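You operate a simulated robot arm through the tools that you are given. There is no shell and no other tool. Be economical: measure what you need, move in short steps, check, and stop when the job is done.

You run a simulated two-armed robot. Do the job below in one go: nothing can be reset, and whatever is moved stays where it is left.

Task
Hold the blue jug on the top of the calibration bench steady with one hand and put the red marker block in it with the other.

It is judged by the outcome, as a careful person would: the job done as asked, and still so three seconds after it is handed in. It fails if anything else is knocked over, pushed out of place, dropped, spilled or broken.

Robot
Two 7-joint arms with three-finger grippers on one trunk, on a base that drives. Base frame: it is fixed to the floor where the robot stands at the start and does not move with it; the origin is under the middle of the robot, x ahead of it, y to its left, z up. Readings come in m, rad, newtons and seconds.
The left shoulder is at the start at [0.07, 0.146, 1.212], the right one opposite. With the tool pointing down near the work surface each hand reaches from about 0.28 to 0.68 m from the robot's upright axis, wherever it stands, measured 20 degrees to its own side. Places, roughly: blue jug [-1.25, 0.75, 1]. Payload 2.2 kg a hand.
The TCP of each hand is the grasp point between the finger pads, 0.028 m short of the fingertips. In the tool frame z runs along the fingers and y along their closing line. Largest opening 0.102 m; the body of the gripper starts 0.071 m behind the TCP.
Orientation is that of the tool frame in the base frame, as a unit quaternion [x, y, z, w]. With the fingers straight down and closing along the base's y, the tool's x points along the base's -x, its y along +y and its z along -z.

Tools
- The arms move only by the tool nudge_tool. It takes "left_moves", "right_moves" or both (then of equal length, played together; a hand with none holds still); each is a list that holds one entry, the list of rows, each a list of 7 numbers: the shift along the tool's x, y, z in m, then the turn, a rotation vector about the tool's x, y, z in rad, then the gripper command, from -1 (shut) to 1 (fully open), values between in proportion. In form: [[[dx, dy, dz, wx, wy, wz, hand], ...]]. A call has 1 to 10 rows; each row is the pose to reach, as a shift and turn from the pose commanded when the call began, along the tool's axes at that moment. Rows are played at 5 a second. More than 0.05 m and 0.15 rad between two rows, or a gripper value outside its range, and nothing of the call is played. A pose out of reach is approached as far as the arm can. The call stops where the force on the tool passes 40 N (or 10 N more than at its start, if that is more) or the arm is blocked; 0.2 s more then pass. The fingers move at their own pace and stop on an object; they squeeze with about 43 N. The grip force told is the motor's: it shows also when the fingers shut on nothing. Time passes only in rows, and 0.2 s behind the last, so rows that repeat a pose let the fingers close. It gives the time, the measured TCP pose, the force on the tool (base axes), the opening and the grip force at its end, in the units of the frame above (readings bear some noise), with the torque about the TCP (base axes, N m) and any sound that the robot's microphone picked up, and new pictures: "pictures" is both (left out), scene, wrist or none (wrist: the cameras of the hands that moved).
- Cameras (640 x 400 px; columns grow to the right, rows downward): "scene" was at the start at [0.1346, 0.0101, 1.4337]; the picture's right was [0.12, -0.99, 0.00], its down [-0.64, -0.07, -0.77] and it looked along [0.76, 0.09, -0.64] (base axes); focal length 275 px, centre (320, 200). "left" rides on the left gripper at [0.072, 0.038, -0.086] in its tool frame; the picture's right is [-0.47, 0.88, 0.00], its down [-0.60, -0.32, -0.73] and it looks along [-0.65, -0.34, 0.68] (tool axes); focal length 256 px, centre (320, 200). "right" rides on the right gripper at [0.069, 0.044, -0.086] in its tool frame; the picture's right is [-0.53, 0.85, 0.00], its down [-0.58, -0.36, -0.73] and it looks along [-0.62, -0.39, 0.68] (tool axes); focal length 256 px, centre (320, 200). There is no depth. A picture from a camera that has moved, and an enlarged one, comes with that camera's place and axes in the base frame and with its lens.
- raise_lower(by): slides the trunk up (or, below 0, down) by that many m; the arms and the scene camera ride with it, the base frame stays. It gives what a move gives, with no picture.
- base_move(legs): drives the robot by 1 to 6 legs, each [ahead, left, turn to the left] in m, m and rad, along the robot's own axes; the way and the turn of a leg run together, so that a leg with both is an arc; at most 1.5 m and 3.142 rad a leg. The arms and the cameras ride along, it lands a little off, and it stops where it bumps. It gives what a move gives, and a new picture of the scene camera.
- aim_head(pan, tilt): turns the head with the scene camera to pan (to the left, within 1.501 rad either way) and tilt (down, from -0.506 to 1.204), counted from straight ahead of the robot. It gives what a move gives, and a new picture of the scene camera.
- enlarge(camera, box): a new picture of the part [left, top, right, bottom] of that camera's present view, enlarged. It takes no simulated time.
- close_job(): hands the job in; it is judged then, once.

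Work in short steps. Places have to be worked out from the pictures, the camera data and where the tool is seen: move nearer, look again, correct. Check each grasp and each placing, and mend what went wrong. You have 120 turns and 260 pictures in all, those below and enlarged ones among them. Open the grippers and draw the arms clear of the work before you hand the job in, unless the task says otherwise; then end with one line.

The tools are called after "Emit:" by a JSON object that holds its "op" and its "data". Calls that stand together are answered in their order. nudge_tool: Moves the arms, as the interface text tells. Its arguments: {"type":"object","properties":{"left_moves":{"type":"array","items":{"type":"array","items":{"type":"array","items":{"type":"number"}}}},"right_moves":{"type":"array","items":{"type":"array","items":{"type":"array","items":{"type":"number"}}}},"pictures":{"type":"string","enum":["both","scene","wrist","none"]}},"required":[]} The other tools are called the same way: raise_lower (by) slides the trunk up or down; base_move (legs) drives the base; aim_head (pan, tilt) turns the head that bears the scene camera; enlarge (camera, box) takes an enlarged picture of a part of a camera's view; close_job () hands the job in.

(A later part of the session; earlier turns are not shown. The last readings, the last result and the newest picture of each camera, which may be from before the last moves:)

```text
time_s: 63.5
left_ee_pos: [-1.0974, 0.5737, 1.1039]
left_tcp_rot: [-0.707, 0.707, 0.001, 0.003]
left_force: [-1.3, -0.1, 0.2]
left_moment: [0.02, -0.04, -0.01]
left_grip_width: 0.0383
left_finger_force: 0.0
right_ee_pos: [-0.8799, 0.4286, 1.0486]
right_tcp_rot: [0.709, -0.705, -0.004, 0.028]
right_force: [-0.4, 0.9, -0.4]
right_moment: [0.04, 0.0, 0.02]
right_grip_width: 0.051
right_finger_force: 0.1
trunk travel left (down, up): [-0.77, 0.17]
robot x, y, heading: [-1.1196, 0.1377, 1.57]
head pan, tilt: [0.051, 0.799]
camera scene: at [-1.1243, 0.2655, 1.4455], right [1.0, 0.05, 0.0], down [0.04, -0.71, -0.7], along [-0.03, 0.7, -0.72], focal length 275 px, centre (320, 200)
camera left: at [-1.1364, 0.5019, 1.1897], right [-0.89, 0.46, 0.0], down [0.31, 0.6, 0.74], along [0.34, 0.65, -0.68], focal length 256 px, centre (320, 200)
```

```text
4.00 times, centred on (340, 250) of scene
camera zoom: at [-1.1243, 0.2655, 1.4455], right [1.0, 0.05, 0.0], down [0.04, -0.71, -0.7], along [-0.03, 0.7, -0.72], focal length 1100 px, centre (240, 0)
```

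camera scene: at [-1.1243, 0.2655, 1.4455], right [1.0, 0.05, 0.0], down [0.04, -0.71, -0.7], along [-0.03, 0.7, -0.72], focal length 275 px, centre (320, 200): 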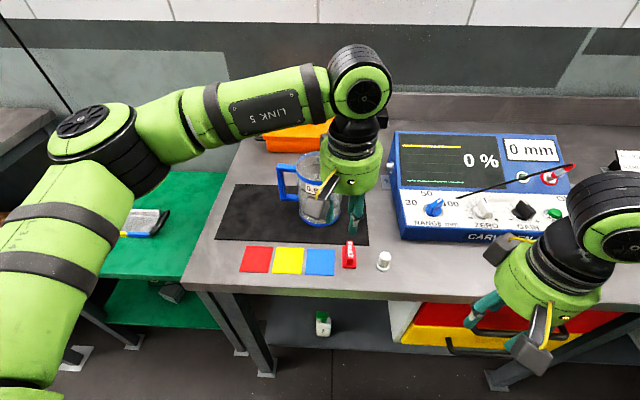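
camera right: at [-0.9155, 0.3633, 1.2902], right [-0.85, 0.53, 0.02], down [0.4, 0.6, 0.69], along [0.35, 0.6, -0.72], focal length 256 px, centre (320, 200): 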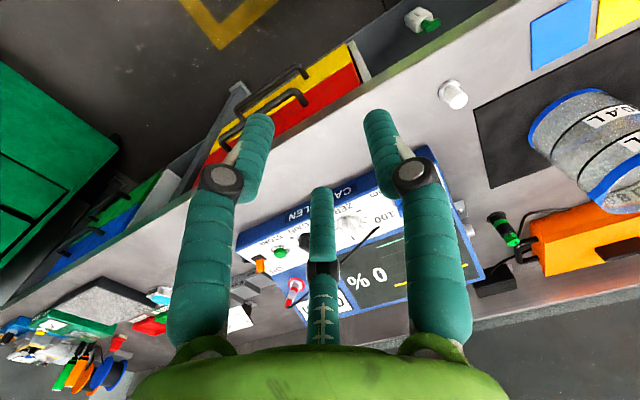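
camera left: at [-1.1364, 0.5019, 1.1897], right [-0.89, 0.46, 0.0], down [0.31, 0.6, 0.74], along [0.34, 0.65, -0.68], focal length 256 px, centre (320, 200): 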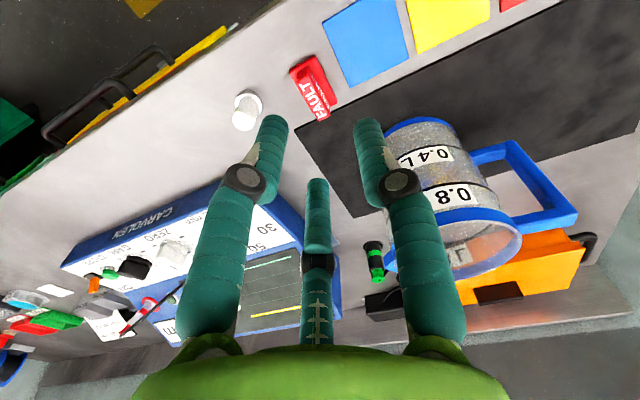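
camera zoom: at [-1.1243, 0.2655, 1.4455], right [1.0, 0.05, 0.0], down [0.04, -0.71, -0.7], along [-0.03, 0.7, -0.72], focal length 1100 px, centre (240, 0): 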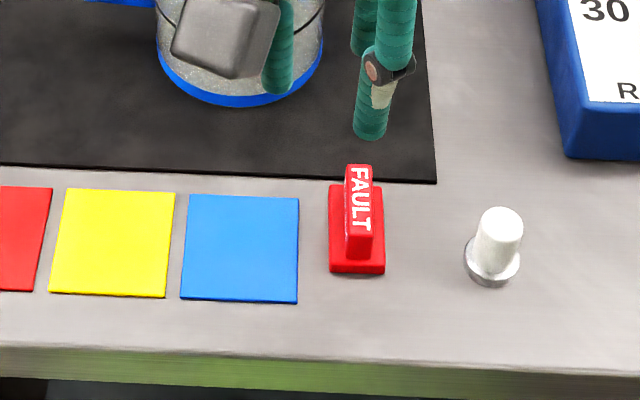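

Block stands at about [-1.073, 0.596]. Left retreats to the left, then the right goes over the block.

Emit:
{"op": "nudge_tool", "data": {"left_moves": [[[0.01, 0.04, -0.01, 0, 0, 0, -0.25], [0.02, 0.08, -0.02, 0, 0, 0, -0.25], [0.04, 0.12, -0.03, 0, 0, 0, -0.25], [0.055, 0.16, -0.04, 0, 0, 0, -0.25], [0.07, 0.2, -0.05, 0, 0, 0, -0.25]]], "pictures": "none"}}

Emit:
{"op": "nudge_tool", "data": {"right_moves": [[[-0.028, 0.032, -0.01, 0.007, -0.006, 0, 0], [-0.056, 0.065, -0.017, 0.015, -0.012, 0, 0], [-0.084, 0.097, -0.017, 0.022, -0.018, 0, 0], [-0.112, 0.13, -0.017, 0.03, -0.023, 0, 0], [-0.14, 0.162, -0.017, 0.038, -0.029, 0, 0], [-0.167, 0.194, -0.017, 0.045, -0.034, 0, 0], [-0.167, 0.194, -0.017, 0.045, -0.034, 0, -0.2]]]}}

Emit:
{"op": "enlarge", "data": {"camera": "right", "box": [200, 0, 440, 160]}}

```text
time_s: 64.7
left_ee_pos: [-1.299, 0.5056, 1.1555]
left_tcp_rot: [0.708, -0.706, 0.0, -0.003]
left_force: [-1.1, -0.4, 0.6]
left_moment: [0.01, -0.02, -0.03]
left_grip_width: 0.0384
left_finger_force: 0.0
right_ee_pos: [-0.8805, 0.4295, 1.0501]
right_tcp_rot: [0.709, -0.705, -0.005, 0.028]
right_force: [0.1, 0.4, -0.3]
right_moment: [0.05, -0.02, 0.01]
right_grip_width: 0.0511
right_finger_force: 0.2
trunk travel left (down, up): [-0.77, 0.17]
robot x, y, heading: [-1.1185, 0.1346, 1.574]
head pan, tilt: [0.051, 0.799]
```

```text
time_s: 66.2
left_ee_pos: [-1.2944, 0.5066, 1.1563]
left_tcp_rot: [0.708, -0.706, -0.001, -0.002]
left_force: [1.2, -0.2, 0.1]
left_moment: [0.01, 0.0, -0.01]
left_grip_width: 0.0382
left_finger_force: 0.1
right_ee_pos: [-1.0695, 0.5947, 1.0746]
right_tcp_rot: [0.709, -0.705, -0.001, 0.002]
right_force: [0.1, -0.3, -0.4]
right_moment: [0.04, 0.03, -0.04]
right_grip_width: 0.0407
right_finger_force: 0.0
trunk travel left (down, up): [-0.77, 0.17]
robot x, y, heading: [-1.1141, 0.1374, 1.566]
head pan, tilt: [0.051, 0.799]
camera scene: at [-1.1216, 0.267, 1.4454], right [1.0, 0.05, 0.0], down [0.04, -0.72, -0.7], along [-0.04, 0.7, -0.72], focal length 275 px, centre (320, 200)
camera right: at [-1.1115, 0.5256, 1.161], right [-0.85, 0.53, 0.0], down [0.36, 0.58, 0.73], along [0.39, 0.62, -0.68], focal length 256 px, centre (320, 200)
```

scene: 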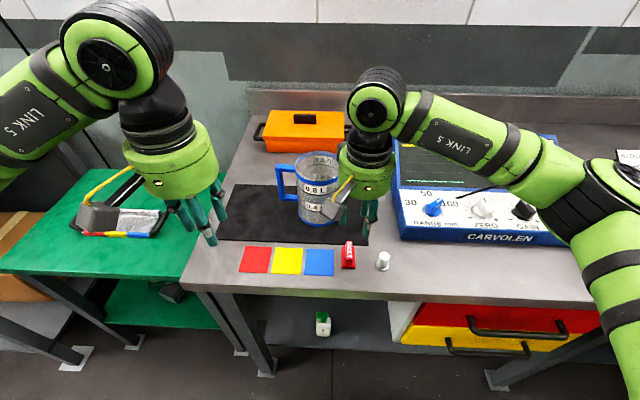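
right: 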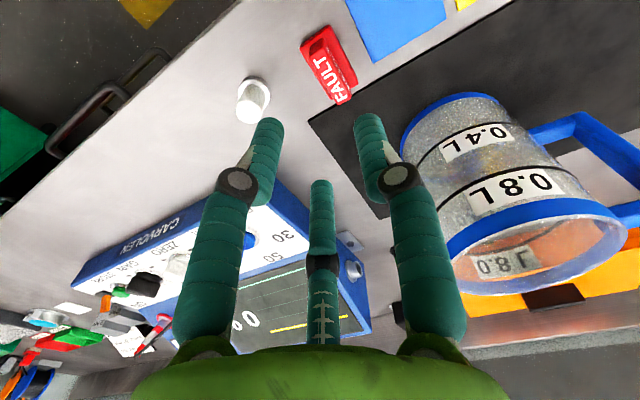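

```text
2.50 times, centred on (320, 80) of right
camera zoom: at [-1.1115, 0.5256, 1.161], right [-0.85, 0.53, 0.0], down [0.36, 0.58, 0.73], along [0.39, 0.62, -0.68], focal length 640 px, centre (320, 500)
```

zoom: 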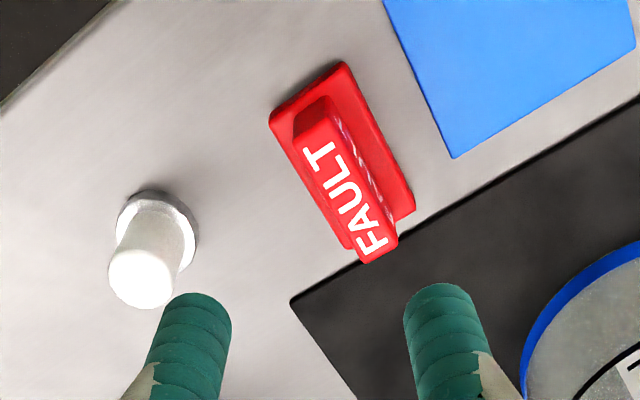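

The block is 5 mm off toward -x; bottle is clear. I descend to z=0.973 and close.

Emit:
{"op": "nudge_tool", "data": {"right_moves": [[[0, 0.005, 0.03, 0, 0, 0, -0.2], [0, 0.005, 0.06, 0, 0, 0, -0.2], [0, 0.005, 0.085, 0, 0, 0, -0.2], [0, 0.005, 0.1, 0, 0, 0, -0.2], [0, 0.005, 0.1, 0, 0, 0, -0.6], [0, 0.005, 0.1, 0, 0, 0, -1], [0, 0.005, 0.1, 0, 0, 0, -1], [0, 0.005, 0.1, 0, 0, 0, -1]]]}}

```text
time_s: 68.0
left_ee_pos: [-1.2958, 0.5066, 1.1548]
left_tcp_rot: [0.708, -0.706, -0.001, -0.003]
left_force: [0.2, 0.5, 0.2]
left_moment: [-0.03, -0.02, 0.03]
left_grip_width: 0.0379
left_finger_force: 0.1
right_ee_pos: [-1.0772, 0.595, 0.9702]
right_tcp_rot: [0.709, -0.705, -0.001, 0.002]
right_force: [-0.3, -0.5, 0.0]
right_moment: [0.0, 0.03, -0.02]
right_grip_width: 0.0208
right_finger_force: 42.7
trunk travel left (down, up): [-0.77, 0.17]
robot x, y, heading: [-1.1177, 0.1375, 1.574]
head pan, tilt: [0.051, 0.799]
camera scene: at [-1.1225, 0.2676, 1.4454], right [1.0, 0.05, 0.0], down [0.04, -0.72, -0.7], along [-0.03, 0.7, -0.72], focal length 275 px, centre (320, 200)
camera right: at [-1.1205, 0.5256, 1.0573], right [-0.85, 0.53, 0.0], down [0.36, 0.58, 0.73], along [0.39, 0.62, -0.68], focal length 256 px, centre (320, 200)
```

scene: 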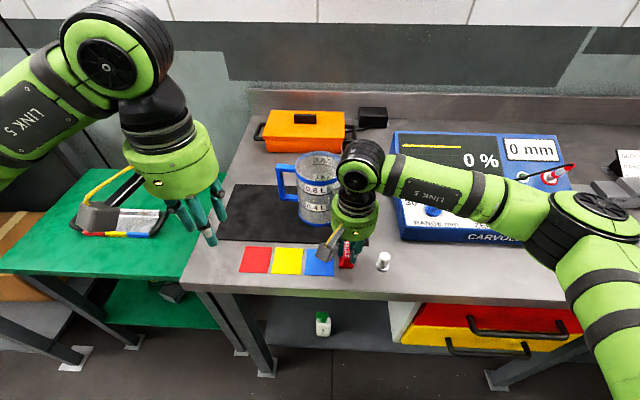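
right: 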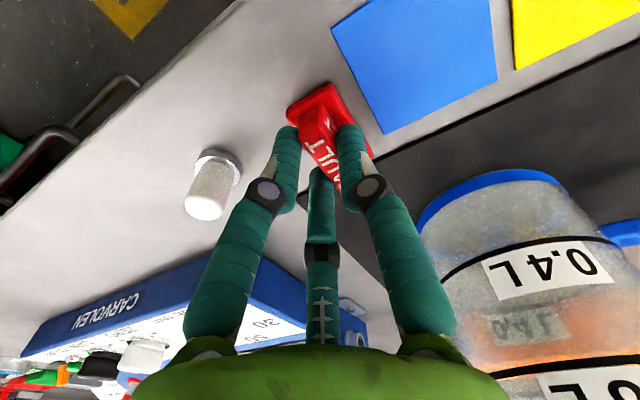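

Gripped (0.021 m, 43 N). I lift it and draw the right hand back and to the right, then raise the trunk.

Emit:
{"op": "nudge_tool", "data": {"right_moves": [[[0, 0, -0.03, 0, 0, 0, -1], [0, 0, -0.07, 0, 0, 0, -1], [0, 0, -0.11, 0, 0, 0, -1], [0.03, -0.03, -0.13, 0, 0, 0, -1], [0.05, -0.06, -0.15, 0, 0, 0, -1], [0.07, -0.1, -0.15, 0, 0, 0, -1]]], "pictures": "none"}}

Emit:
{"op": "raise_lower", "data": {"by": 0.12}}

Emit:
{"op": "aim_head", "data": {"pan": 0.12, "tilt": 0.85}}

```text
time_s: 69.5
left_ee_pos: [-1.2943, 0.5058, 1.156]
left_tcp_rot: [0.707, -0.707, -0.002, -0.002]
left_force: [0.6, -1.6, 0.1]
left_moment: [0.0, 0.01, -0.03]
left_grip_width: 0.0381
left_finger_force: 0.1
right_ee_pos: [-0.9764, 0.5239, 1.1227]
right_tcp_rot: [0.709, -0.705, -0.002, 0.001]
right_force: [1.0, 0.1, 0.0]
right_moment: [0.01, 0.02, -0.01]
right_grip_width: 0.0202
right_finger_force: 42.7
trunk travel left (down, up): [-0.77, 0.17]
robot x, y, heading: [-1.1183, 0.1401, 1.574]
head pan, tilt: [0.051, 0.799]
```

```text
time_s: 71.0
left_ee_pos: [-1.2956, 0.5056, 1.2751]
left_tcp_rot: [0.708, -0.706, -0.001, -0.003]
left_force: [0.3, 0.4, 0.0]
left_moment: [0.01, -0.01, 0.06]
left_grip_width: 0.0384
left_finger_force: 0.1
right_ee_pos: [-0.9786, 0.5268, 1.2424]
right_tcp_rot: [0.709, -0.705, -0.001, 0.002]
right_force: [0.6, 0.1, -0.1]
right_moment: [0.0, -0.01, 0.05]
right_grip_width: 0.0207
right_finger_force: 43.0
trunk travel left (down, up): [-0.89, 0.05]
robot x, y, heading: [-1.1193, 0.1378, 1.57]
head pan, tilt: [0.051, 0.799]
```

```text
time_s: 71.6
left_ee_pos: [-1.2967, 0.5058, 1.2752]
left_tcp_rot: [0.708, -0.707, -0.001, -0.003]
left_force: [-0.2, -0.9, 0.3]
left_moment: [0.03, -0.01, 0.02]
left_grip_width: 0.038
left_finger_force: 0.1
right_ee_pos: [-0.9796, 0.5264, 1.2408]
right_tcp_rot: [0.709, -0.705, -0.001, 0.002]
right_force: [0.0, 0.2, 0.0]
right_moment: [0.0, 0.0, -0.05]
right_grip_width: 0.0207
right_finger_force: 43.0
trunk travel left (down, up): [-0.89, 0.05]
robot x, y, heading: [-1.119, 0.1356, 1.57]
head pan, tilt: [0.12, 0.85]
camera scene: at [-1.1278, 0.2646, 1.5614], right [0.99, 0.12, 0.0], down [0.09, -0.75, -0.66], along [-0.08, 0.66, -0.75], focal length 275 px, centre (320, 200)
```

scene: 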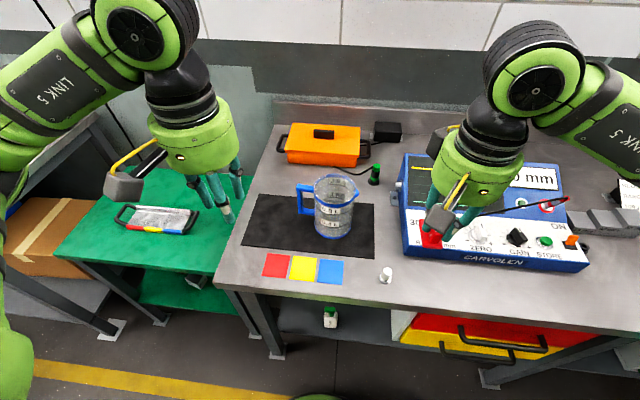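

Now the left hand leans forward to point at the handle, going to about [-1.236, 0.58, 1.12].

Emit:
{"op": "nudge_tool", "data": {"left_moves": [[[-0.008, -0.007, 0.017, 0, -0.136, 0, -0.3], [-0.017, -0.013, 0.034, 0, -0.271, 0, -0.3], [-0.025, -0.02, 0.051, 0, -0.407, 0, -0.3], [-0.033, -0.027, 0.068, 0, -0.542, 0, -0.3], [-0.042, -0.033, 0.085, 0, -0.678, 0, -0.3], [-0.05, -0.04, 0.102, 0, -0.813, 0, -0.3], [-0.058, -0.047, 0.119, 0, -0.949, 0, -0.3], [-0.067, -0.053, 0.136, 0, -1.084, 0, -0.3], [-0.075, -0.06, 0.15, 0, -1.22, 0, -0.3], [-0.075, -0.06, 0.15, 0, -1.22, 0, -0.3]]]}}

Emit:
{"op": "enlarge", "data": {"camera": "scene", "box": [240, 160, 390, 270]}}

```text
time_s: 73.8
left_ee_pos: [-1.2189, 0.5781, 1.1351]
left_tcp_rot: [0.58, -0.577, -0.407, -0.406]
left_force: [0.8, -0.7, -0.4]
left_moment: [0.01, 0.0, 0.01]
left_grip_width: 0.0357
left_finger_force: 0.1
left hand out of reach, approached as far as the arm can: row 5, 6, 7, 8, 9, 10
right_ee_pos: [-0.9792, 0.5275, 1.2431]
right_tcp_rot: [0.709, -0.705, -0.001, 0.001]
right_force: [-0.2, 0.9, -0.1]
right_moment: [0.0, -0.02, 0.01]
right_grip_width: 0.0205
right_finger_force: 42.6
trunk travel left (down, up): [-0.89, 0.05]
robot x, y, heading: [-1.1183, 0.139, 1.571]
head pan, tilt: [0.12, 0.85]
camera scene: at [-1.1279, 0.2642, 1.5615], right [0.99, 0.12, 0.0], down [0.09, -0.75, -0.66], along [-0.08, 0.66, -0.75], focal length 275 px, centre (320, 200)
camera left: at [-1.2578, 0.4732, 1.095], right [-0.89, 0.15, 0.44], down [0.32, -0.48, 0.82], along [0.33, 0.86, 0.38], focal length 256 px, centre (320, 200)
```

scene: 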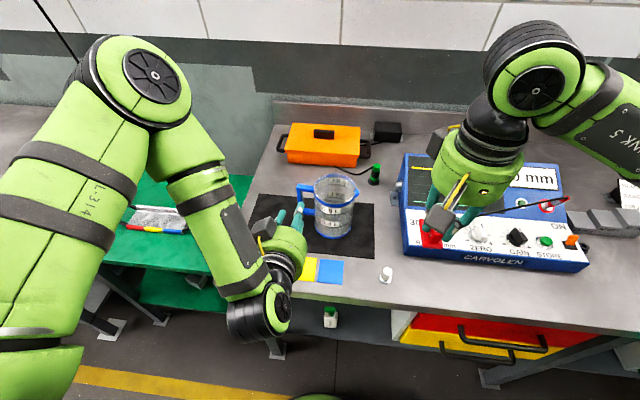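
left: 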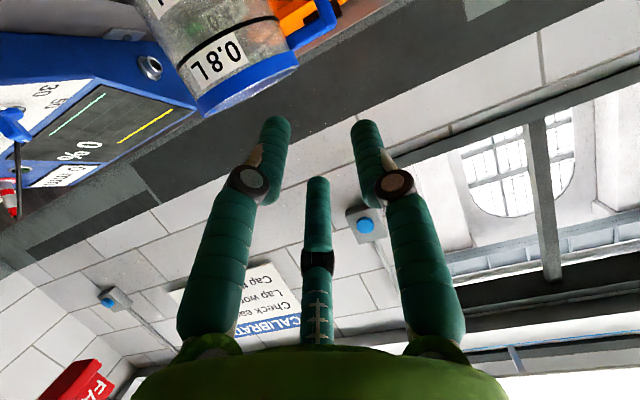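

```text
3.64 times, centred on (315, 215) of scene
camera zoom: at [-1.1279, 0.2642, 1.5615], right [0.99, 0.12, 0.0], down [0.09, -0.75, -0.66], along [-0.08, 0.66, -0.75], focal length 1000 px, centre (338, 146)
```

zoom: 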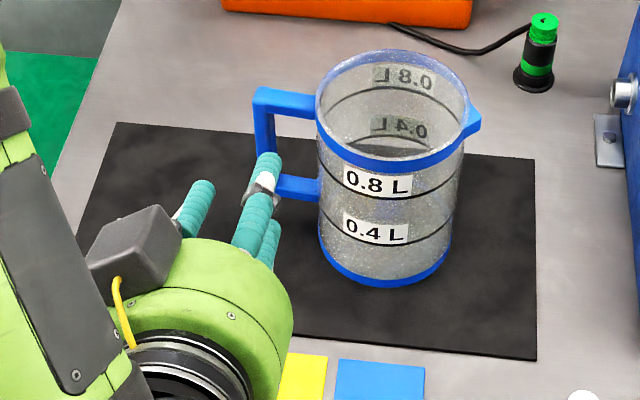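

The left hand has the right posture with its elbow well clear. I bring it in front of the handle bar (bar about [-1.239, 0.735, 1.02]) and check.

Emit:
{"op": "nudge_tool", "data": {"left_moves": [[[0.02, 0.007, 0.02, 0, 0, 0, -0.3], [0.04, 0.014, 0.045, 0, 0, 0, -0.35], [0.0564, 0.02, 0.065, 0, 0, 0, -0.4], [0.0564, 0.02, 0.065, 0, 0, 0, -0.4]]], "pictures": "wrist"}}

Emit:
{"op": "enlarge", "data": {"camera": "scene", "box": [260, 160, 370, 240]}}

Emit:
{"op": "enlarge", "data": {"camera": "left", "box": [200, 0, 440, 160]}}

```text
time_s: 74.8
left_ee_pos: [-1.1937, 0.6059, 1.0997]
left_tcp_rot: [0.581, -0.577, -0.407, -0.404]
left_force: [-0.3, -0.4, 0.3]
left_moment: [-0.01, -0.05, -0.01]
left_grip_width: 0.0306
left_finger_force: 0.1
left hand out of reach, approached as far as the arm can: row 1, 2, 3, 4
right_ee_pos: [-0.9788, 0.5265, 1.2433]
right_tcp_rot: [0.709, -0.705, -0.001, 0.002]
right_force: [1.0, 0.0, -0.9]
right_moment: [-0.02, 0.02, -0.01]
right_grip_width: 0.0205
right_finger_force: 43.0
trunk travel left (down, up): [-0.89, 0.05]
robot x, y, heading: [-1.1153, 0.1365, 1.568]
head pan, tilt: [0.12, 0.85]
camera left: at [-1.2324, 0.5019, 1.0608], right [-0.89, 0.15, 0.44], down [0.32, -0.48, 0.82], along [0.33, 0.86, 0.38], focal length 256 px, centre (320, 200)
```

left: 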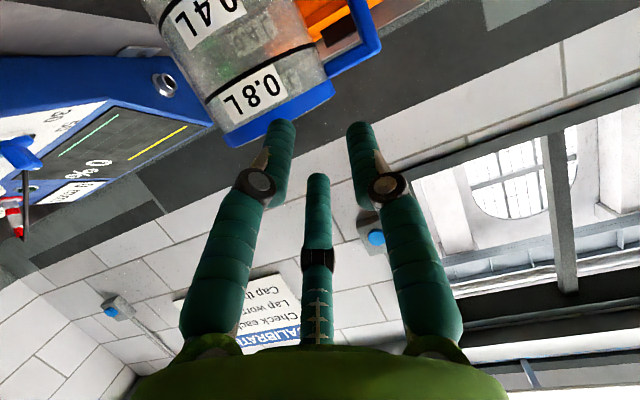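

```text
5.00 times, centred on (315, 200) of scene
camera zoom: at [-1.1271, 0.2643, 1.5614], right [0.99, 0.12, 0.0], down [0.09, -0.75, -0.66], along [-0.08, 0.66, -0.75], focal length 1375 px, centre (345, 200)
```

zoom: 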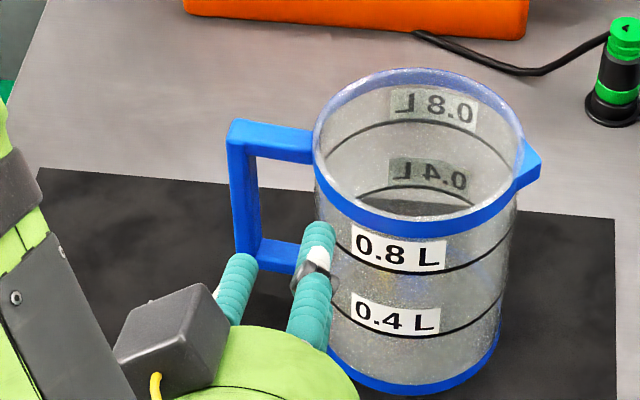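

```text
2.50 times, centred on (320, 80) of left
camera zoom: at [-1.2324, 0.5019, 1.0608], right [-0.89, 0.15, 0.44], down [0.32, -0.48, 0.82], along [0.33, 0.86, 0.38], focal length 640 px, centre (320, 500)
```

zoom: 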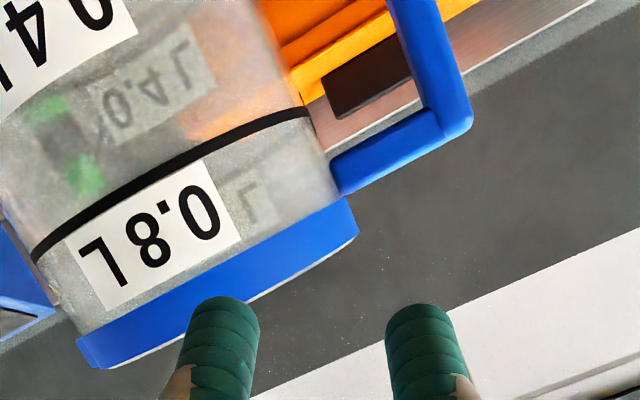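

The wrist is bent to its limit because the robot stands too close. I drive back 0.10 m and try the approach again.

Emit:
{"op": "base_move", "data": {"legs": [[-0.1, 0, 0]]}}

Emit:
{"op": "nudge_tool", "data": {"left_moves": [[[0.0, 0.015, 0.03, 0, 0, 0, -0.4], [0.0, 0.03, 0.06, 0, 0, 0, -0.4], [0.0, 0.045, 0.09, 0, 0, 0, -0.4], [0.0, 0.045, 0.115, 0, 0, 0, -0.4], [0.0, 0.045, 0.115, 0, 0, 0, -0.4]]]}}

```text
time_s: 76.0
left_ee_pos: [-1.1935, 0.511, 1.0969]
left_tcp_rot: [0.581, -0.579, -0.405, -0.404]
left_force: [-0.1, 0.7, -0.4]
left_moment: [-0.03, 0.0, 0.01]
left_grip_width: 0.0308
left_finger_force: 0.1
right_ee_pos: [-0.9787, 0.4322, 1.2406]
right_tcp_rot: [0.708, -0.706, 0.0, 0.002]
right_force: [0.6, 0.2, -0.1]
right_moment: [-0.04, -0.01, 0.0]
right_grip_width: 0.0207
right_finger_force: 43.3
trunk travel left (down, up): [-0.89, 0.05]
robot x, y, heading: [-1.117, 0.038, 1.568]
head pan, tilt: [0.12, 0.85]
camera scene: at [-1.1276, 0.1706, 1.5608], right [0.99, 0.12, 0.0], down [0.09, -0.75, -0.66], along [-0.08, 0.65, -0.75], focal length 275 px, centre (320, 200)
```

scene: 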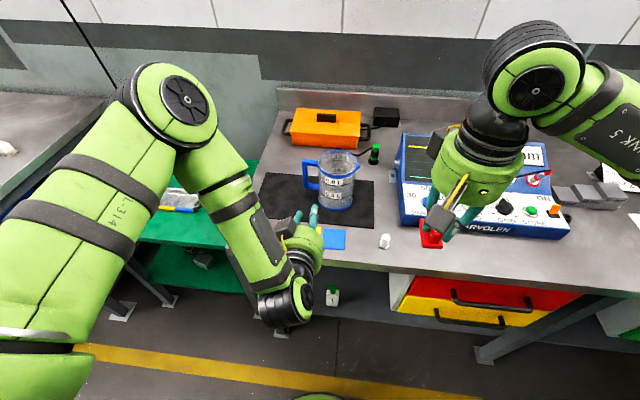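

```text
time_s: 77.2
left_ee_pos: [-1.1982, 0.6217, 1.0937]
left_tcp_rot: [0.59, -0.576, -0.409, -0.391]
left_force: [0.1, 0.3, -0.1]
left_moment: [0.04, -0.02, -0.01]
left_grip_width: 0.0308
left_finger_force: 0.0
left hand out of reach, approached as far as the arm can: row 1, 2, 3, 4, 5
right_ee_pos: [-0.9784, 0.4283, 1.2419]
right_tcp_rot: [0.708, -0.706, 0.0, 0.002]
right_force: [0.0, 1.0, -0.6]
right_moment: [-0.02, 0.02, 0.01]
right_grip_width: 0.0206
right_finger_force: 42.8
trunk travel left (down, up): [-0.89, 0.05]
robot x, y, heading: [-1.1181, 0.0402, 1.566]
head pan, tilt: [0.12, 0.85]
camera scene: at [-1.1278, 0.1667, 1.5612], right [0.99, 0.12, 0.0], down [0.09, -0.75, -0.66], along [-0.08, 0.65, -0.75], focal length 275 px, centre (320, 200)
camera left: at [-1.2342, 0.5141, 1.0569], right [-0.89, 0.14, 0.44], down [0.34, -0.46, 0.82], along [0.32, 0.88, 0.36], focal length 256 px, centre (320, 200)
```

scene: 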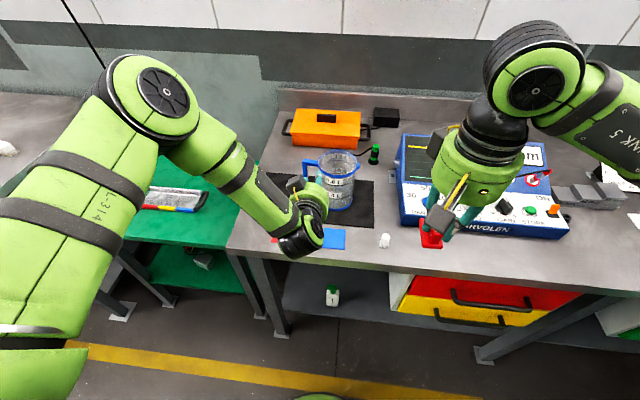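
left: 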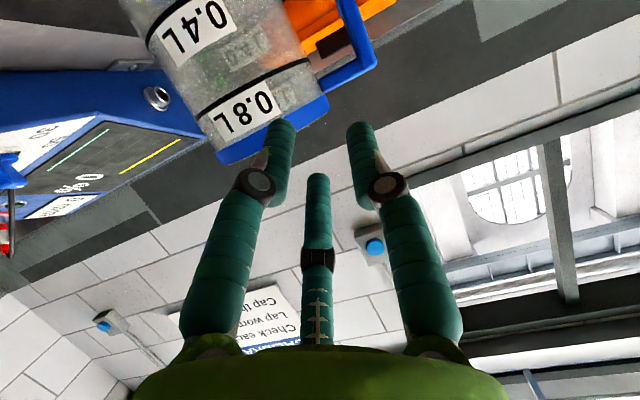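

That forward-pointing pose stays blocked by the wrist. A more natural grip: left hand comes from the left, pointing right, with the fingers straddling the handle bar front and back. I back off and bring the hand upright first.

Emit:
{"op": "nudge_tool", "data": {"left_moves": [[[-0.006, 0.018, -0.03, 0, 0.136, 0, -0.4], [-0.013, 0.036, -0.05, 0, 0.271, 0, -0.4], [-0.02, 0.053, -0.065, 0, 0.407, 0, -0.4], [-0.026, 0.071, -0.08, 0, 0.542, 0, -0.4], [-0.033, 0.089, -0.095, 0, 0.678, 0, -0.4], [-0.039, 0.107, -0.11, 0, 0.813, 0, -0.4], [-0.046, 0.124, -0.125, 0, 0.949, 0, -0.4], [-0.053, 0.142, -0.14, 0, 1.084, 0, -0.4], [-0.059, 0.16, -0.149, 0, 1.22, 0, -0.4]]], "pictures": "none"}}

Emit:
{"op": "nudge_tool", "data": {"left_moves": [[[0, 0, 0, 0, 0, -0.149, -0.4], [0, 0, 0, 0, 0, -0.298, -0.4], [0, 0, 0, 0, 0, -0.447, -0.4], [0, 0, 0, 0, 0, -0.596, -0.4], [0, 0, 0, 0, 0, -0.745, -0.4], [0, 0, 0, 0, 0, -0.894, -0.4], [0, 0, 0, 0, 0, -1.043, -0.4], [0, 0, 0, 0, 0, -1.192, -0.4], [0, 0, 0, 0, 0, -1.341, -0.4], [0, 0, 0, 0, 0, -1.49, 0]]]}}

```text
time_s: 79.2
left_ee_pos: [-1.3537, 0.4945, 1.1977]
left_tcp_rot: [0.708, -0.706, 0.001, -0.001]
left_force: [0.5, -0.3, -0.7]
left_moment: [-0.04, -0.04, 0.0]
left_grip_width: 0.0305
left_finger_force: 0.0
right_ee_pos: [-0.9781, 0.4277, 1.242]
right_tcp_rot: [0.708, -0.706, -0.001, 0.001]
right_force: [0.0, 0.1, -0.3]
right_moment: [0.0, -0.04, -0.01]
right_grip_width: 0.0208
right_finger_force: 42.4
trunk travel left (down, up): [-0.89, 0.05]
robot x, y, heading: [-1.1152, 0.0337, 1.569]
head pan, tilt: [0.12, 0.85]
```

```text
time_s: 81.3
left_ee_pos: [-1.3544, 0.4947, 1.1969]
left_tcp_rot: [0.999, -0.037, 0.0, -0.002]
left_force: [0.3, -0.7, -0.2]
left_moment: [-0.01, -0.02, 0.02]
left_grip_width: 0.0513
left_finger_force: 0.1
right_ee_pos: [-0.9784, 0.4275, 1.2423]
right_tcp_rot: [0.708, -0.706, -0.001, 0.001]
right_force: [0.4, 1.5, -0.3]
right_moment: [0.0, 0.0, -0.04]
right_grip_width: 0.0207
right_finger_force: 42.5
trunk travel left (down, up): [-0.89, 0.05]
robot x, y, heading: [-1.118, 0.0359, 1.569]
head pan, tilt: [0.12, 0.85]
camera scene: at [-1.1277, 0.1652, 1.5614], right [0.99, 0.12, 0.0], down [0.09, -0.75, -0.66], along [-0.08, 0.66, -0.75], focal length 275 px, centre (320, 200)
camera left: at [-1.2862, 0.4528, 1.2828], right [-0.53, -0.85, 0.0], down [-0.58, 0.36, 0.73], along [-0.62, 0.39, -0.68], focal length 256 px, centre (320, 200)
```

scene: 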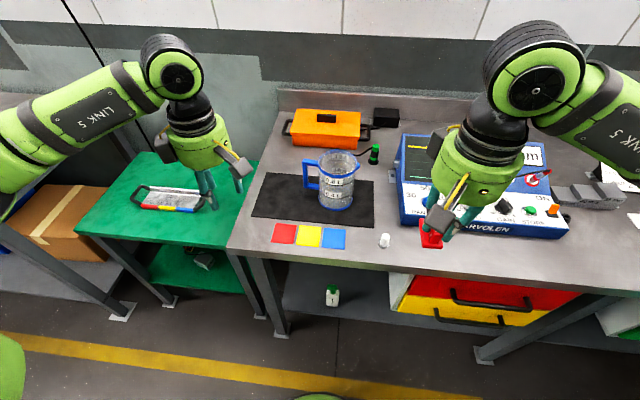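
left: 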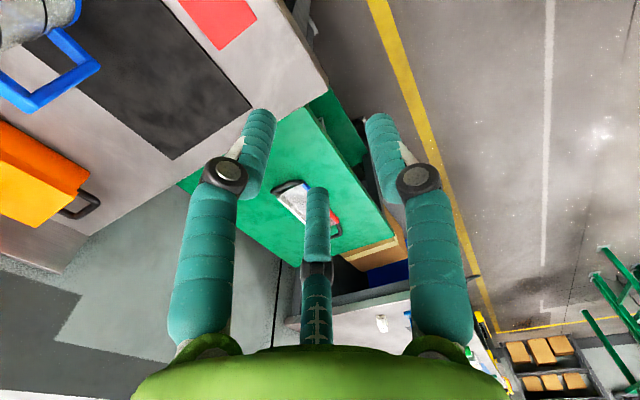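

Posture good. I drive the base forward again by 0.10 m, then lean the left hand to point right at the handle.

Emit:
{"op": "base_move", "data": {"legs": [[0.1, 0, 0]]}}

Emit:
{"op": "nudge_tool", "data": {"left_moves": [[[0, -0.02, 0.005, 0, 0.0, -0.074, 0], [0.0, -0.04, 0.01, 0, 0.13, -0.074, 0], [0.0, -0.06, 0.015, 0, 0.26, -0.074, 0], [0.0, -0.08, 0.02, 0, 0.39, -0.074, 0], [0.0, -0.1, 0.03, 0, 0.52, -0.074, 0], [-0.01, -0.12, 0.04, 0, 0.65, -0.074, 0], [-0.01, -0.13, 0.05, 0, 0.78, -0.074, 0], [-0.01, -0.14, 0.06, 0, 0.91, -0.074, 0], [-0.01, -0.14, 0.07, 0, 1.05, -0.074, 0]]]}}

```text
time_s: 82.5
left_ee_pos: [-1.3551, 0.5875, 1.1985]
left_tcp_rot: [0.999, -0.037, 0.0, -0.003]
left_force: [-0.3, -0.8, 0.4]
left_moment: [0.04, -0.01, -0.03]
left_grip_width: 0.051
left_finger_force: 0.0
right_ee_pos: [-0.979, 0.5193, 1.2444]
right_tcp_rot: [0.709, -0.705, -0.004, -0.001]
right_force: [0.8, -1.2, -0.3]
right_moment: [0.02, -0.02, -0.03]
right_grip_width: 0.0206
right_finger_force: 42.8
trunk travel left (down, up): [-0.89, 0.05]
robot x, y, heading: [-1.1222, 0.1342, 1.568]
head pan, tilt: [0.12, 0.85]
camera scene: at [-1.1277, 0.2564, 1.562], right [0.99, 0.12, 0.0], down [0.09, -0.74, -0.66], along [-0.08, 0.66, -0.75], focal length 275 px, centre (320, 200)
```

scene: 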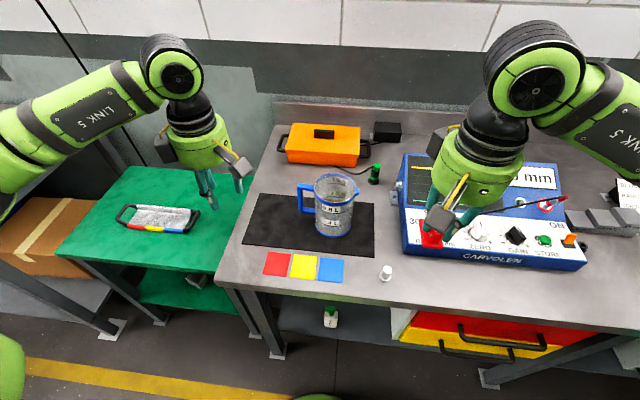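

```text
time_s: 84.5
left_ee_pos: [-1.3529, 0.7306, 1.1292]
left_tcp_rot: [0.865, 0.002, 0.502, 0.017]
left_force: [-0.2, -0.2, 0.1]
left_moment: [0.0, -0.02, -0.03]
left_grip_width: 0.0512
left_finger_force: 0.0
left hand out of reach, approached as far as the arm can: row 9
right_ee_pos: [-0.9773, 0.5252, 1.2414]
right_tcp_rot: [0.709, -0.706, -0.001, 0.001]
right_force: [-0.2, 0.5, 0.0]
right_moment: [0.01, -0.01, -0.01]
right_grip_width: 0.0206
right_finger_force: 43.1
trunk travel left (down, up): [-0.89, 0.05]
robot x, y, heading: [-1.1207, 0.1354, 1.573]
head pan, tilt: [0.12, 0.85]
camera scene: at [-1.1274, 0.2638, 1.5613], right [0.99, 0.12, 0.0], down [0.09, -0.75, -0.66], along [-0.08, 0.65, -0.75], focal length 275 px, centre (320, 200)
camera left: at [-1.3932, 0.6975, 1.2347], right [-0.24, -0.89, -0.38], down [-0.93, 0.33, -0.17], along [0.28, 0.31, -0.91], focal length 256 px, centre (320, 200)
```

scene: 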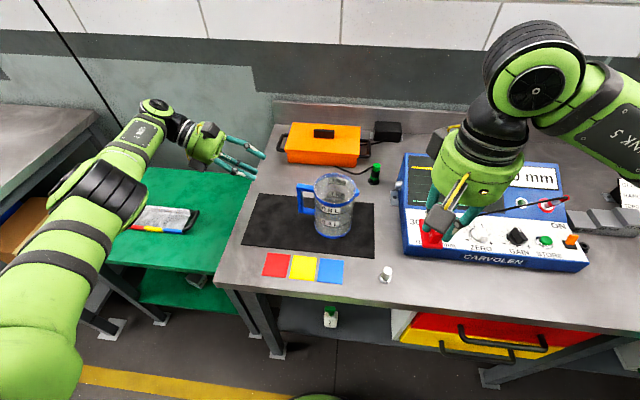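
left: 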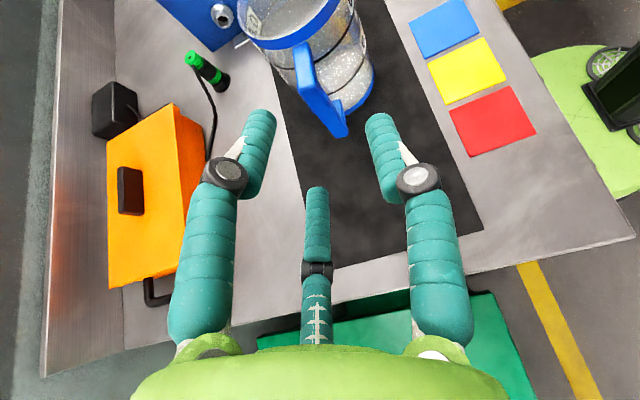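

Excellent posture; the handle lies between the open fingers. I enlarge to fix its place.

Emit:
{"op": "enlarge", "data": {"camera": "left", "box": [220, 0, 420, 150]}}

Emit:
{"op": "enlarge", "data": {"camera": "scene", "box": [200, 100, 380, 250]}}

```text
2.67 times, centred on (320, 75) of left
camera zoom: at [-1.3932, 0.6975, 1.2347], right [-0.24, -0.89, -0.38], down [-0.93, 0.33, -0.17], along [0.28, 0.31, -0.91], focal length 683 px, centre (320, 533)
```

zoom: 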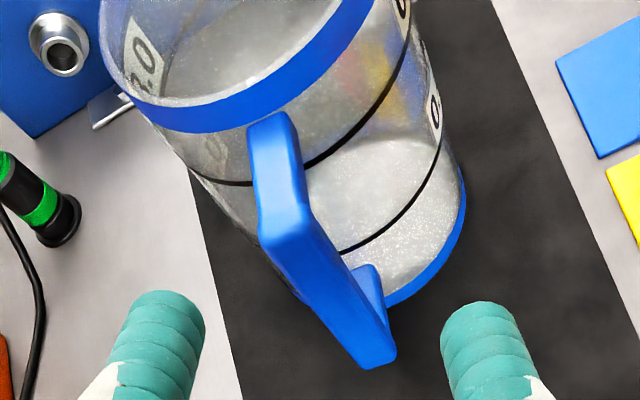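

```text
2.67 times, centred on (290, 175) of scene
camera zoom: at [-1.1274, 0.2638, 1.5613], right [0.99, 0.12, 0.0], down [0.09, -0.75, -0.66], along [-0.08, 0.65, -0.75], focal length 733 px, centre (400, 267)
```

zoom: 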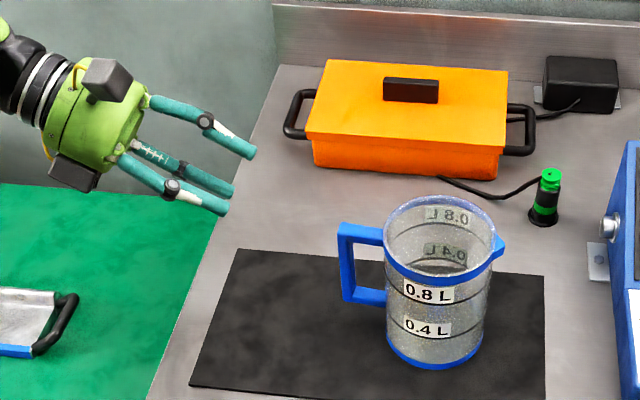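

Handle bar is at about [-1.240, 0.740], z from 0.965 to 1.07. I line up and advance to just short of it.

Emit:
{"op": "nudge_tool", "data": {"left_moves": [[[-0.02, -0.007, 0.02, 0, 0, 0, 0], [-0.0381, -0.0138, 0.05, 0, 0, 0, 0], [-0.0381, -0.0138, 0.08, 0, 0, 0, 0], [-0.0381, -0.0138, 0.1, 0, 0, 0, 0], [-0.0381, -0.0138, 0.1, 0, 0, 0, 0]]], "pictures": "wrist"}}

Emit:
{"op": "enlarge", "data": {"camera": "scene", "box": [230, 140, 380, 250]}}

```text
time_s: 85.7
left_ee_pos: [-1.2812, 0.7302, 1.0492]
left_tcp_rot: [0.865, 0.002, 0.501, 0.017]
left_force: [-1.8, -0.9, 3.0]
left_moment: [0.07, -0.14, -0.03]
left_grip_width: 0.052
left_finger_force: 1.2
left hand out of reach, approached as far as the arm can: row 1, 2, 3, 4, 5
right_ee_pos: [-0.9797, 0.5247, 1.2415]
right_tcp_rot: [0.709, -0.705, -0.001, 0.001]
right_force: [0.2, -0.5, -0.6]
right_moment: [-0.01, -0.02, 0.0]
right_grip_width: 0.0208
right_finger_force: 42.6
trunk travel left (down, up): [-0.89, 0.05]
robot x, y, heading: [-1.1188, 0.1316, 1.577]
head pan, tilt: [0.12, 0.85]
camera left: at [-1.3216, 0.696, 1.1556], right [-0.24, -0.89, -0.38], down [-0.93, 0.32, -0.17], along [0.27, 0.31, -0.91], focal length 256 px, centre (320, 200)
```

left: 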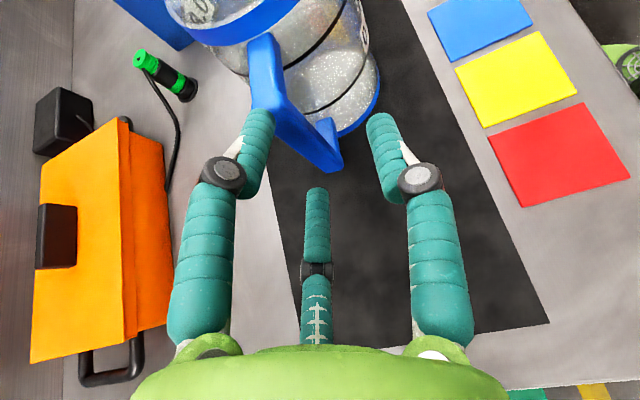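

```text
3.64 times, centred on (305, 195) of scene
camera zoom: at [-1.129, 0.2623, 1.5614], right [0.99, 0.12, 0.0], down [0.09, -0.75, -0.66], along [-0.08, 0.66, -0.75], focal length 1000 px, centre (374, 218)
```

zoom: 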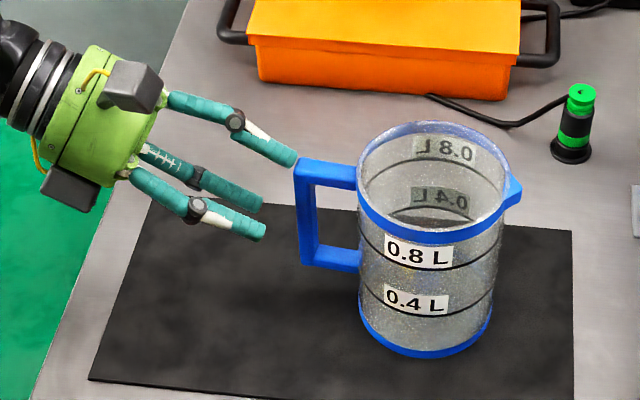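

The left hand can't reach far enough in y, and its back finger is just touching the handle. I back off, drive the base 0.03 m forward, and line up again.

Emit:
{"op": "nudge_tool", "data": {"left_moves": [[[0, 0, -0.02, 0, 0, 0, 0], [0, 0, -0.04, 0, 0, 0, 0.2], [0, 0, -0.05, 0, 0, 0, 0.2]]], "pictures": "none"}}

Emit:
{"op": "base_move", "data": {"legs": [[0.035, 0, 0]]}}

Emit:
{"op": "enlarge", "data": {"camera": "left", "box": [160, 0, 480, 200]}}

```text
time_s: 86.5
left_ee_pos: [-1.3248, 0.7257, 1.0754]
left_tcp_rot: [0.865, 0.002, 0.501, 0.018]
left_force: [0.1, 0.6, 0.3]
left_moment: [0.04, -0.01, -0.04]
left_grip_width: 0.0613
left_finger_force: 0.1
left hand out of reach, approached as far as the arm can: row 2, 3
right_ee_pos: [-0.9789, 0.5237, 1.2424]
right_tcp_rot: [0.709, -0.705, -0.001, 0.001]
right_force: [0.5, 0.4, -0.1]
right_moment: [0.02, 0.0, -0.02]
right_grip_width: 0.0206
right_finger_force: 42.4
trunk travel left (down, up): [-0.89, 0.05]
robot x, y, heading: [-1.1182, 0.136, 1.574]
head pan, tilt: [0.12, 0.85]
```

```text
time_s: 87.3
left_ee_pos: [-1.3238, 0.7528, 1.0799]
left_tcp_rot: [0.865, 0.001, 0.501, 0.013]
left_force: [0.5, -1.6, 1.1]
left_moment: [0.02, 0.03, 0.07]
left_grip_width: 0.0612
left_finger_force: 0.0
right_ee_pos: [-0.9772, 0.551, 1.246]
right_tcp_rot: [0.709, -0.705, -0.004, -0.001]
right_force: [0.5, -0.3, -0.5]
right_moment: [0.14, 0.0, 0.0]
right_grip_width: 0.0204
right_finger_force: 42.8
trunk travel left (down, up): [-0.89, 0.05]
robot x, y, heading: [-1.1174, 0.168, 1.57]
head pan, tilt: [0.12, 0.85]
camera scene: at [-1.1274, 0.2869, 1.5624], right [0.99, 0.12, 0.0], down [0.09, -0.74, -0.67], along [-0.08, 0.66, -0.75], focal length 275 px, centre (320, 200)
```

scene: 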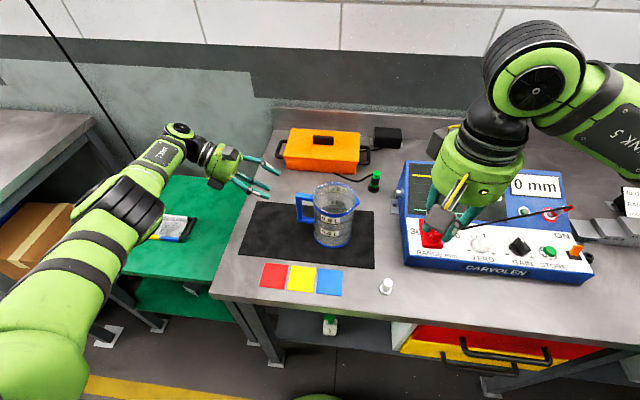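

```text
2.00 times, centred on (320, 100) of left
camera zoom: at [-1.3643, 0.72, 1.1866], right [-0.24, -0.89, -0.38], down [-0.93, 0.33, -0.17], along [0.27, 0.31, -0.91], focal length 512 px, centre (320, 400)
```

zoom: 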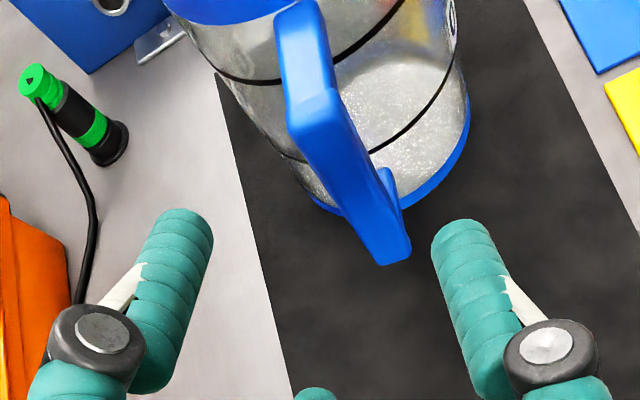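

Handle bar at y≈0.742; the hand is now slightly beyond it. I correct and advance partway.

Emit:
{"op": "nudge_tool", "data": {"left_moves": [[[-0.01, 0.006, 0.015, 0, 0, 0, 0.2], [-0.01, 0.006, 0.035, 0, 0, 0, 0.2], [-0.01, 0.006, 0.055, 0, 0, 0, 0.2], [-0.01, 0.006, 0.055, 0, 0, 0, 0.2]]], "pictures": "none"}}

Emit:
{"op": "enlarge", "data": {"camera": "left", "box": [160, 0, 480, 200]}}

Emit:
{"op": "enlarge", "data": {"camera": "scene", "box": [230, 140, 380, 260]}}

```text
time_s: 88.3
left_ee_pos: [-1.2821, 0.7549, 1.0388]
left_tcp_rot: [0.865, 0.003, 0.501, 0.018]
left_force: [0.4, -0.5, -0.3]
left_moment: [-0.01, 0.0, 0.0]
left_grip_width: 0.061
left_finger_force: 0.1
right_ee_pos: [-0.9796, 0.5602, 1.2427]
right_tcp_rot: [0.709, -0.705, -0.002, 0.002]
right_force: [-0.4, -0.1, -0.7]
right_moment: [-0.01, 0.0, 0.0]
right_grip_width: 0.0205
right_finger_force: 43.6
trunk travel left (down, up): [-0.89, 0.05]
robot x, y, heading: [-1.1177, 0.1729, 1.569]
head pan, tilt: [0.12, 0.85]
```

```text
2.00 times, centred on (320, 100) of left
camera zoom: at [-1.3222, 0.7212, 1.1456], right [-0.24, -0.9, -0.37], down [-0.93, 0.32, -0.17], along [0.27, 0.31, -0.91], focal length 512 px, centre (320, 400)
```

zoom: 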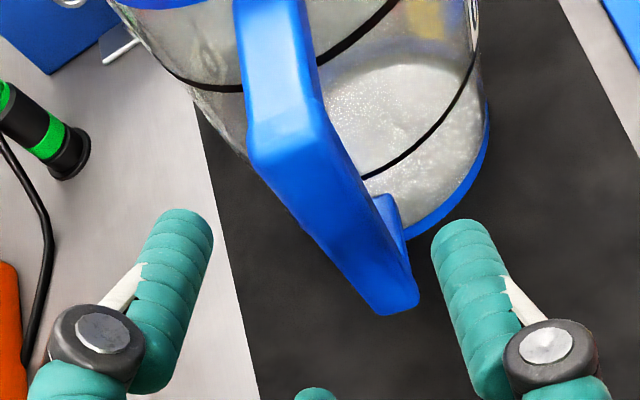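

```text
3.33 times, centred on (305, 200) of scene
camera zoom: at [-1.1286, 0.2983, 1.5613], right [0.99, 0.12, 0.0], down [0.09, -0.75, -0.66], along [-0.08, 0.65, -0.75], focal length 916 px, centre (370, 200)
```

zoom: 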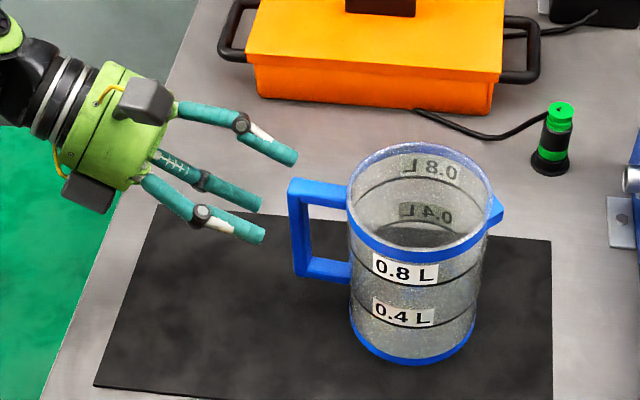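

Handle at y≈0.741, hand at 0.755. I shift 12 mm and advance the last 27 mm.

Emit:
{"op": "nudge_tool", "data": {"left_moves": [[[0.0047, 0.0125, 0.0, 0, 0, 0, 0.2], [0.0047, 0.0125, 0.014, 0, 0, 0, 0.2], [0.0047, 0.0125, 0.027, 0, 0, 0, 0.2], [0.0047, 0.0125, 0.027, 0, 0, 0, 0.2]]], "pictures": "none"}}

Emit:
{"op": "enlarge", "data": {"camera": "left", "box": [160, 0, 480, 200]}}

Emit:
{"op": "enlarge", "data": {"camera": "scene", "box": [250, 150, 370, 260]}}

```text
time_s: 89.3
left_ee_pos: [-1.2567, 0.7403, 1.0318]
left_tcp_rot: [0.866, 0.003, 0.501, 0.017]
left_force: [-0.3, 0.1, -0.2]
left_moment: [0.02, 0.02, -0.02]
left_grip_width: 0.061
left_finger_force: 0.0
right_ee_pos: [-0.9784, 0.5578, 1.2429]
right_tcp_rot: [0.71, -0.705, -0.001, 0.002]
right_force: [-0.2, 0.2, 0.0]
right_moment: [-0.02, 0.0, 0.05]
right_grip_width: 0.0208
right_finger_force: 42.8
trunk travel left (down, up): [-0.89, 0.05]
robot x, y, heading: [-1.1207, 0.169, 1.569]
head pan, tilt: [0.12, 0.85]
```

```text
2.00 times, centred on (320, 100) of left
camera zoom: at [-1.2971, 0.7072, 1.1376], right [-0.24, -0.89, -0.37], down [-0.93, 0.32, -0.17], along [0.27, 0.31, -0.91], focal length 512 px, centre (320, 400)
```

zoom: 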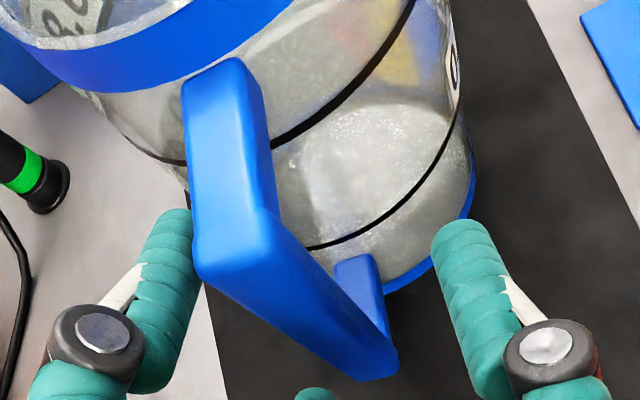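

```text
3.64 times, centred on (310, 205) of scene
camera zoom: at [-1.1285, 0.2966, 1.5614], right [0.99, 0.12, 0.0], down [0.09, -0.75, -0.66], along [-0.08, 0.66, -0.75], focal length 1000 px, centre (356, 182)
```

zoom: 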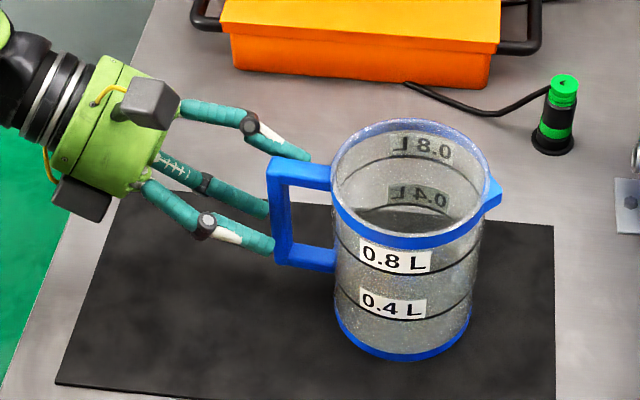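

The fingers straddle the handle, centred. I go 6 mm deeper and close.

Emit:
{"op": "nudge_tool", "data": {"left_moves": [[[0, 0, 0.006, 0, 0, 0, 0.2], [0, 0, 0.006, 0, 0, 0, -0.3], [0, 0, 0.006, 0, 0, 0, -0.6], [0, 0, 0.006, 0, 0, 0, -1], [0, 0, 0.006, 0, 0, 0, -1], [0, 0, 0.006, 0, 0, 0, -1]]], "pictures": "wrist"}}

Emit:
{"op": "enlarge", "data": {"camera": "scene", "box": [250, 150, 370, 260]}}

```text
time_s: 90.8
left_ee_pos: [-1.2503, 0.7398, 1.0283]
left_tcp_rot: [0.865, 0.002, 0.501, 0.018]
left_force: [0.2, -0.4, -0.3]
left_moment: [0.02, -0.05, -0.04]
left_grip_width: 0.028
left_finger_force: 42.8
right_ee_pos: [-0.9793, 0.5576, 1.2424]
right_tcp_rot: [0.71, -0.705, -0.002, 0.001]
right_force: [-0.1, 0.0, 0.2]
right_moment: [0.01, -0.01, -0.02]
right_grip_width: 0.0206
right_finger_force: 43.0
trunk travel left (down, up): [-0.89, 0.05]
robot x, y, heading: [-1.1209, 0.1694, 1.574]
head pan, tilt: [0.12, 0.85]
camera left: at [-1.2907, 0.7071, 1.1346], right [-0.24, -0.89, -0.37], down [-0.93, 0.32, -0.17], along [0.27, 0.31, -0.91], focal length 256 px, centre (320, 200)
```

left: 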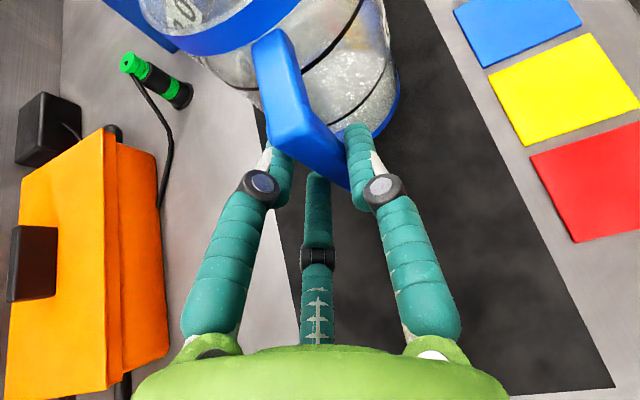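

```text
3.64 times, centred on (310, 205) of scene
camera zoom: at [-1.1276, 0.2971, 1.5614], right [0.99, 0.12, 0.0], down [0.09, -0.75, -0.66], along [-0.08, 0.66, -0.75], focal length 1000 px, centre (356, 182)
```

zoom: 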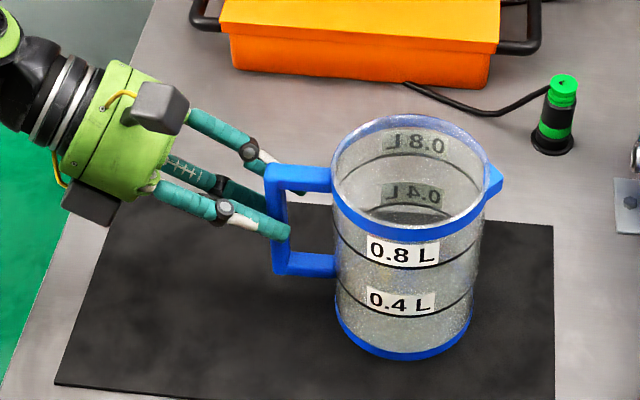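

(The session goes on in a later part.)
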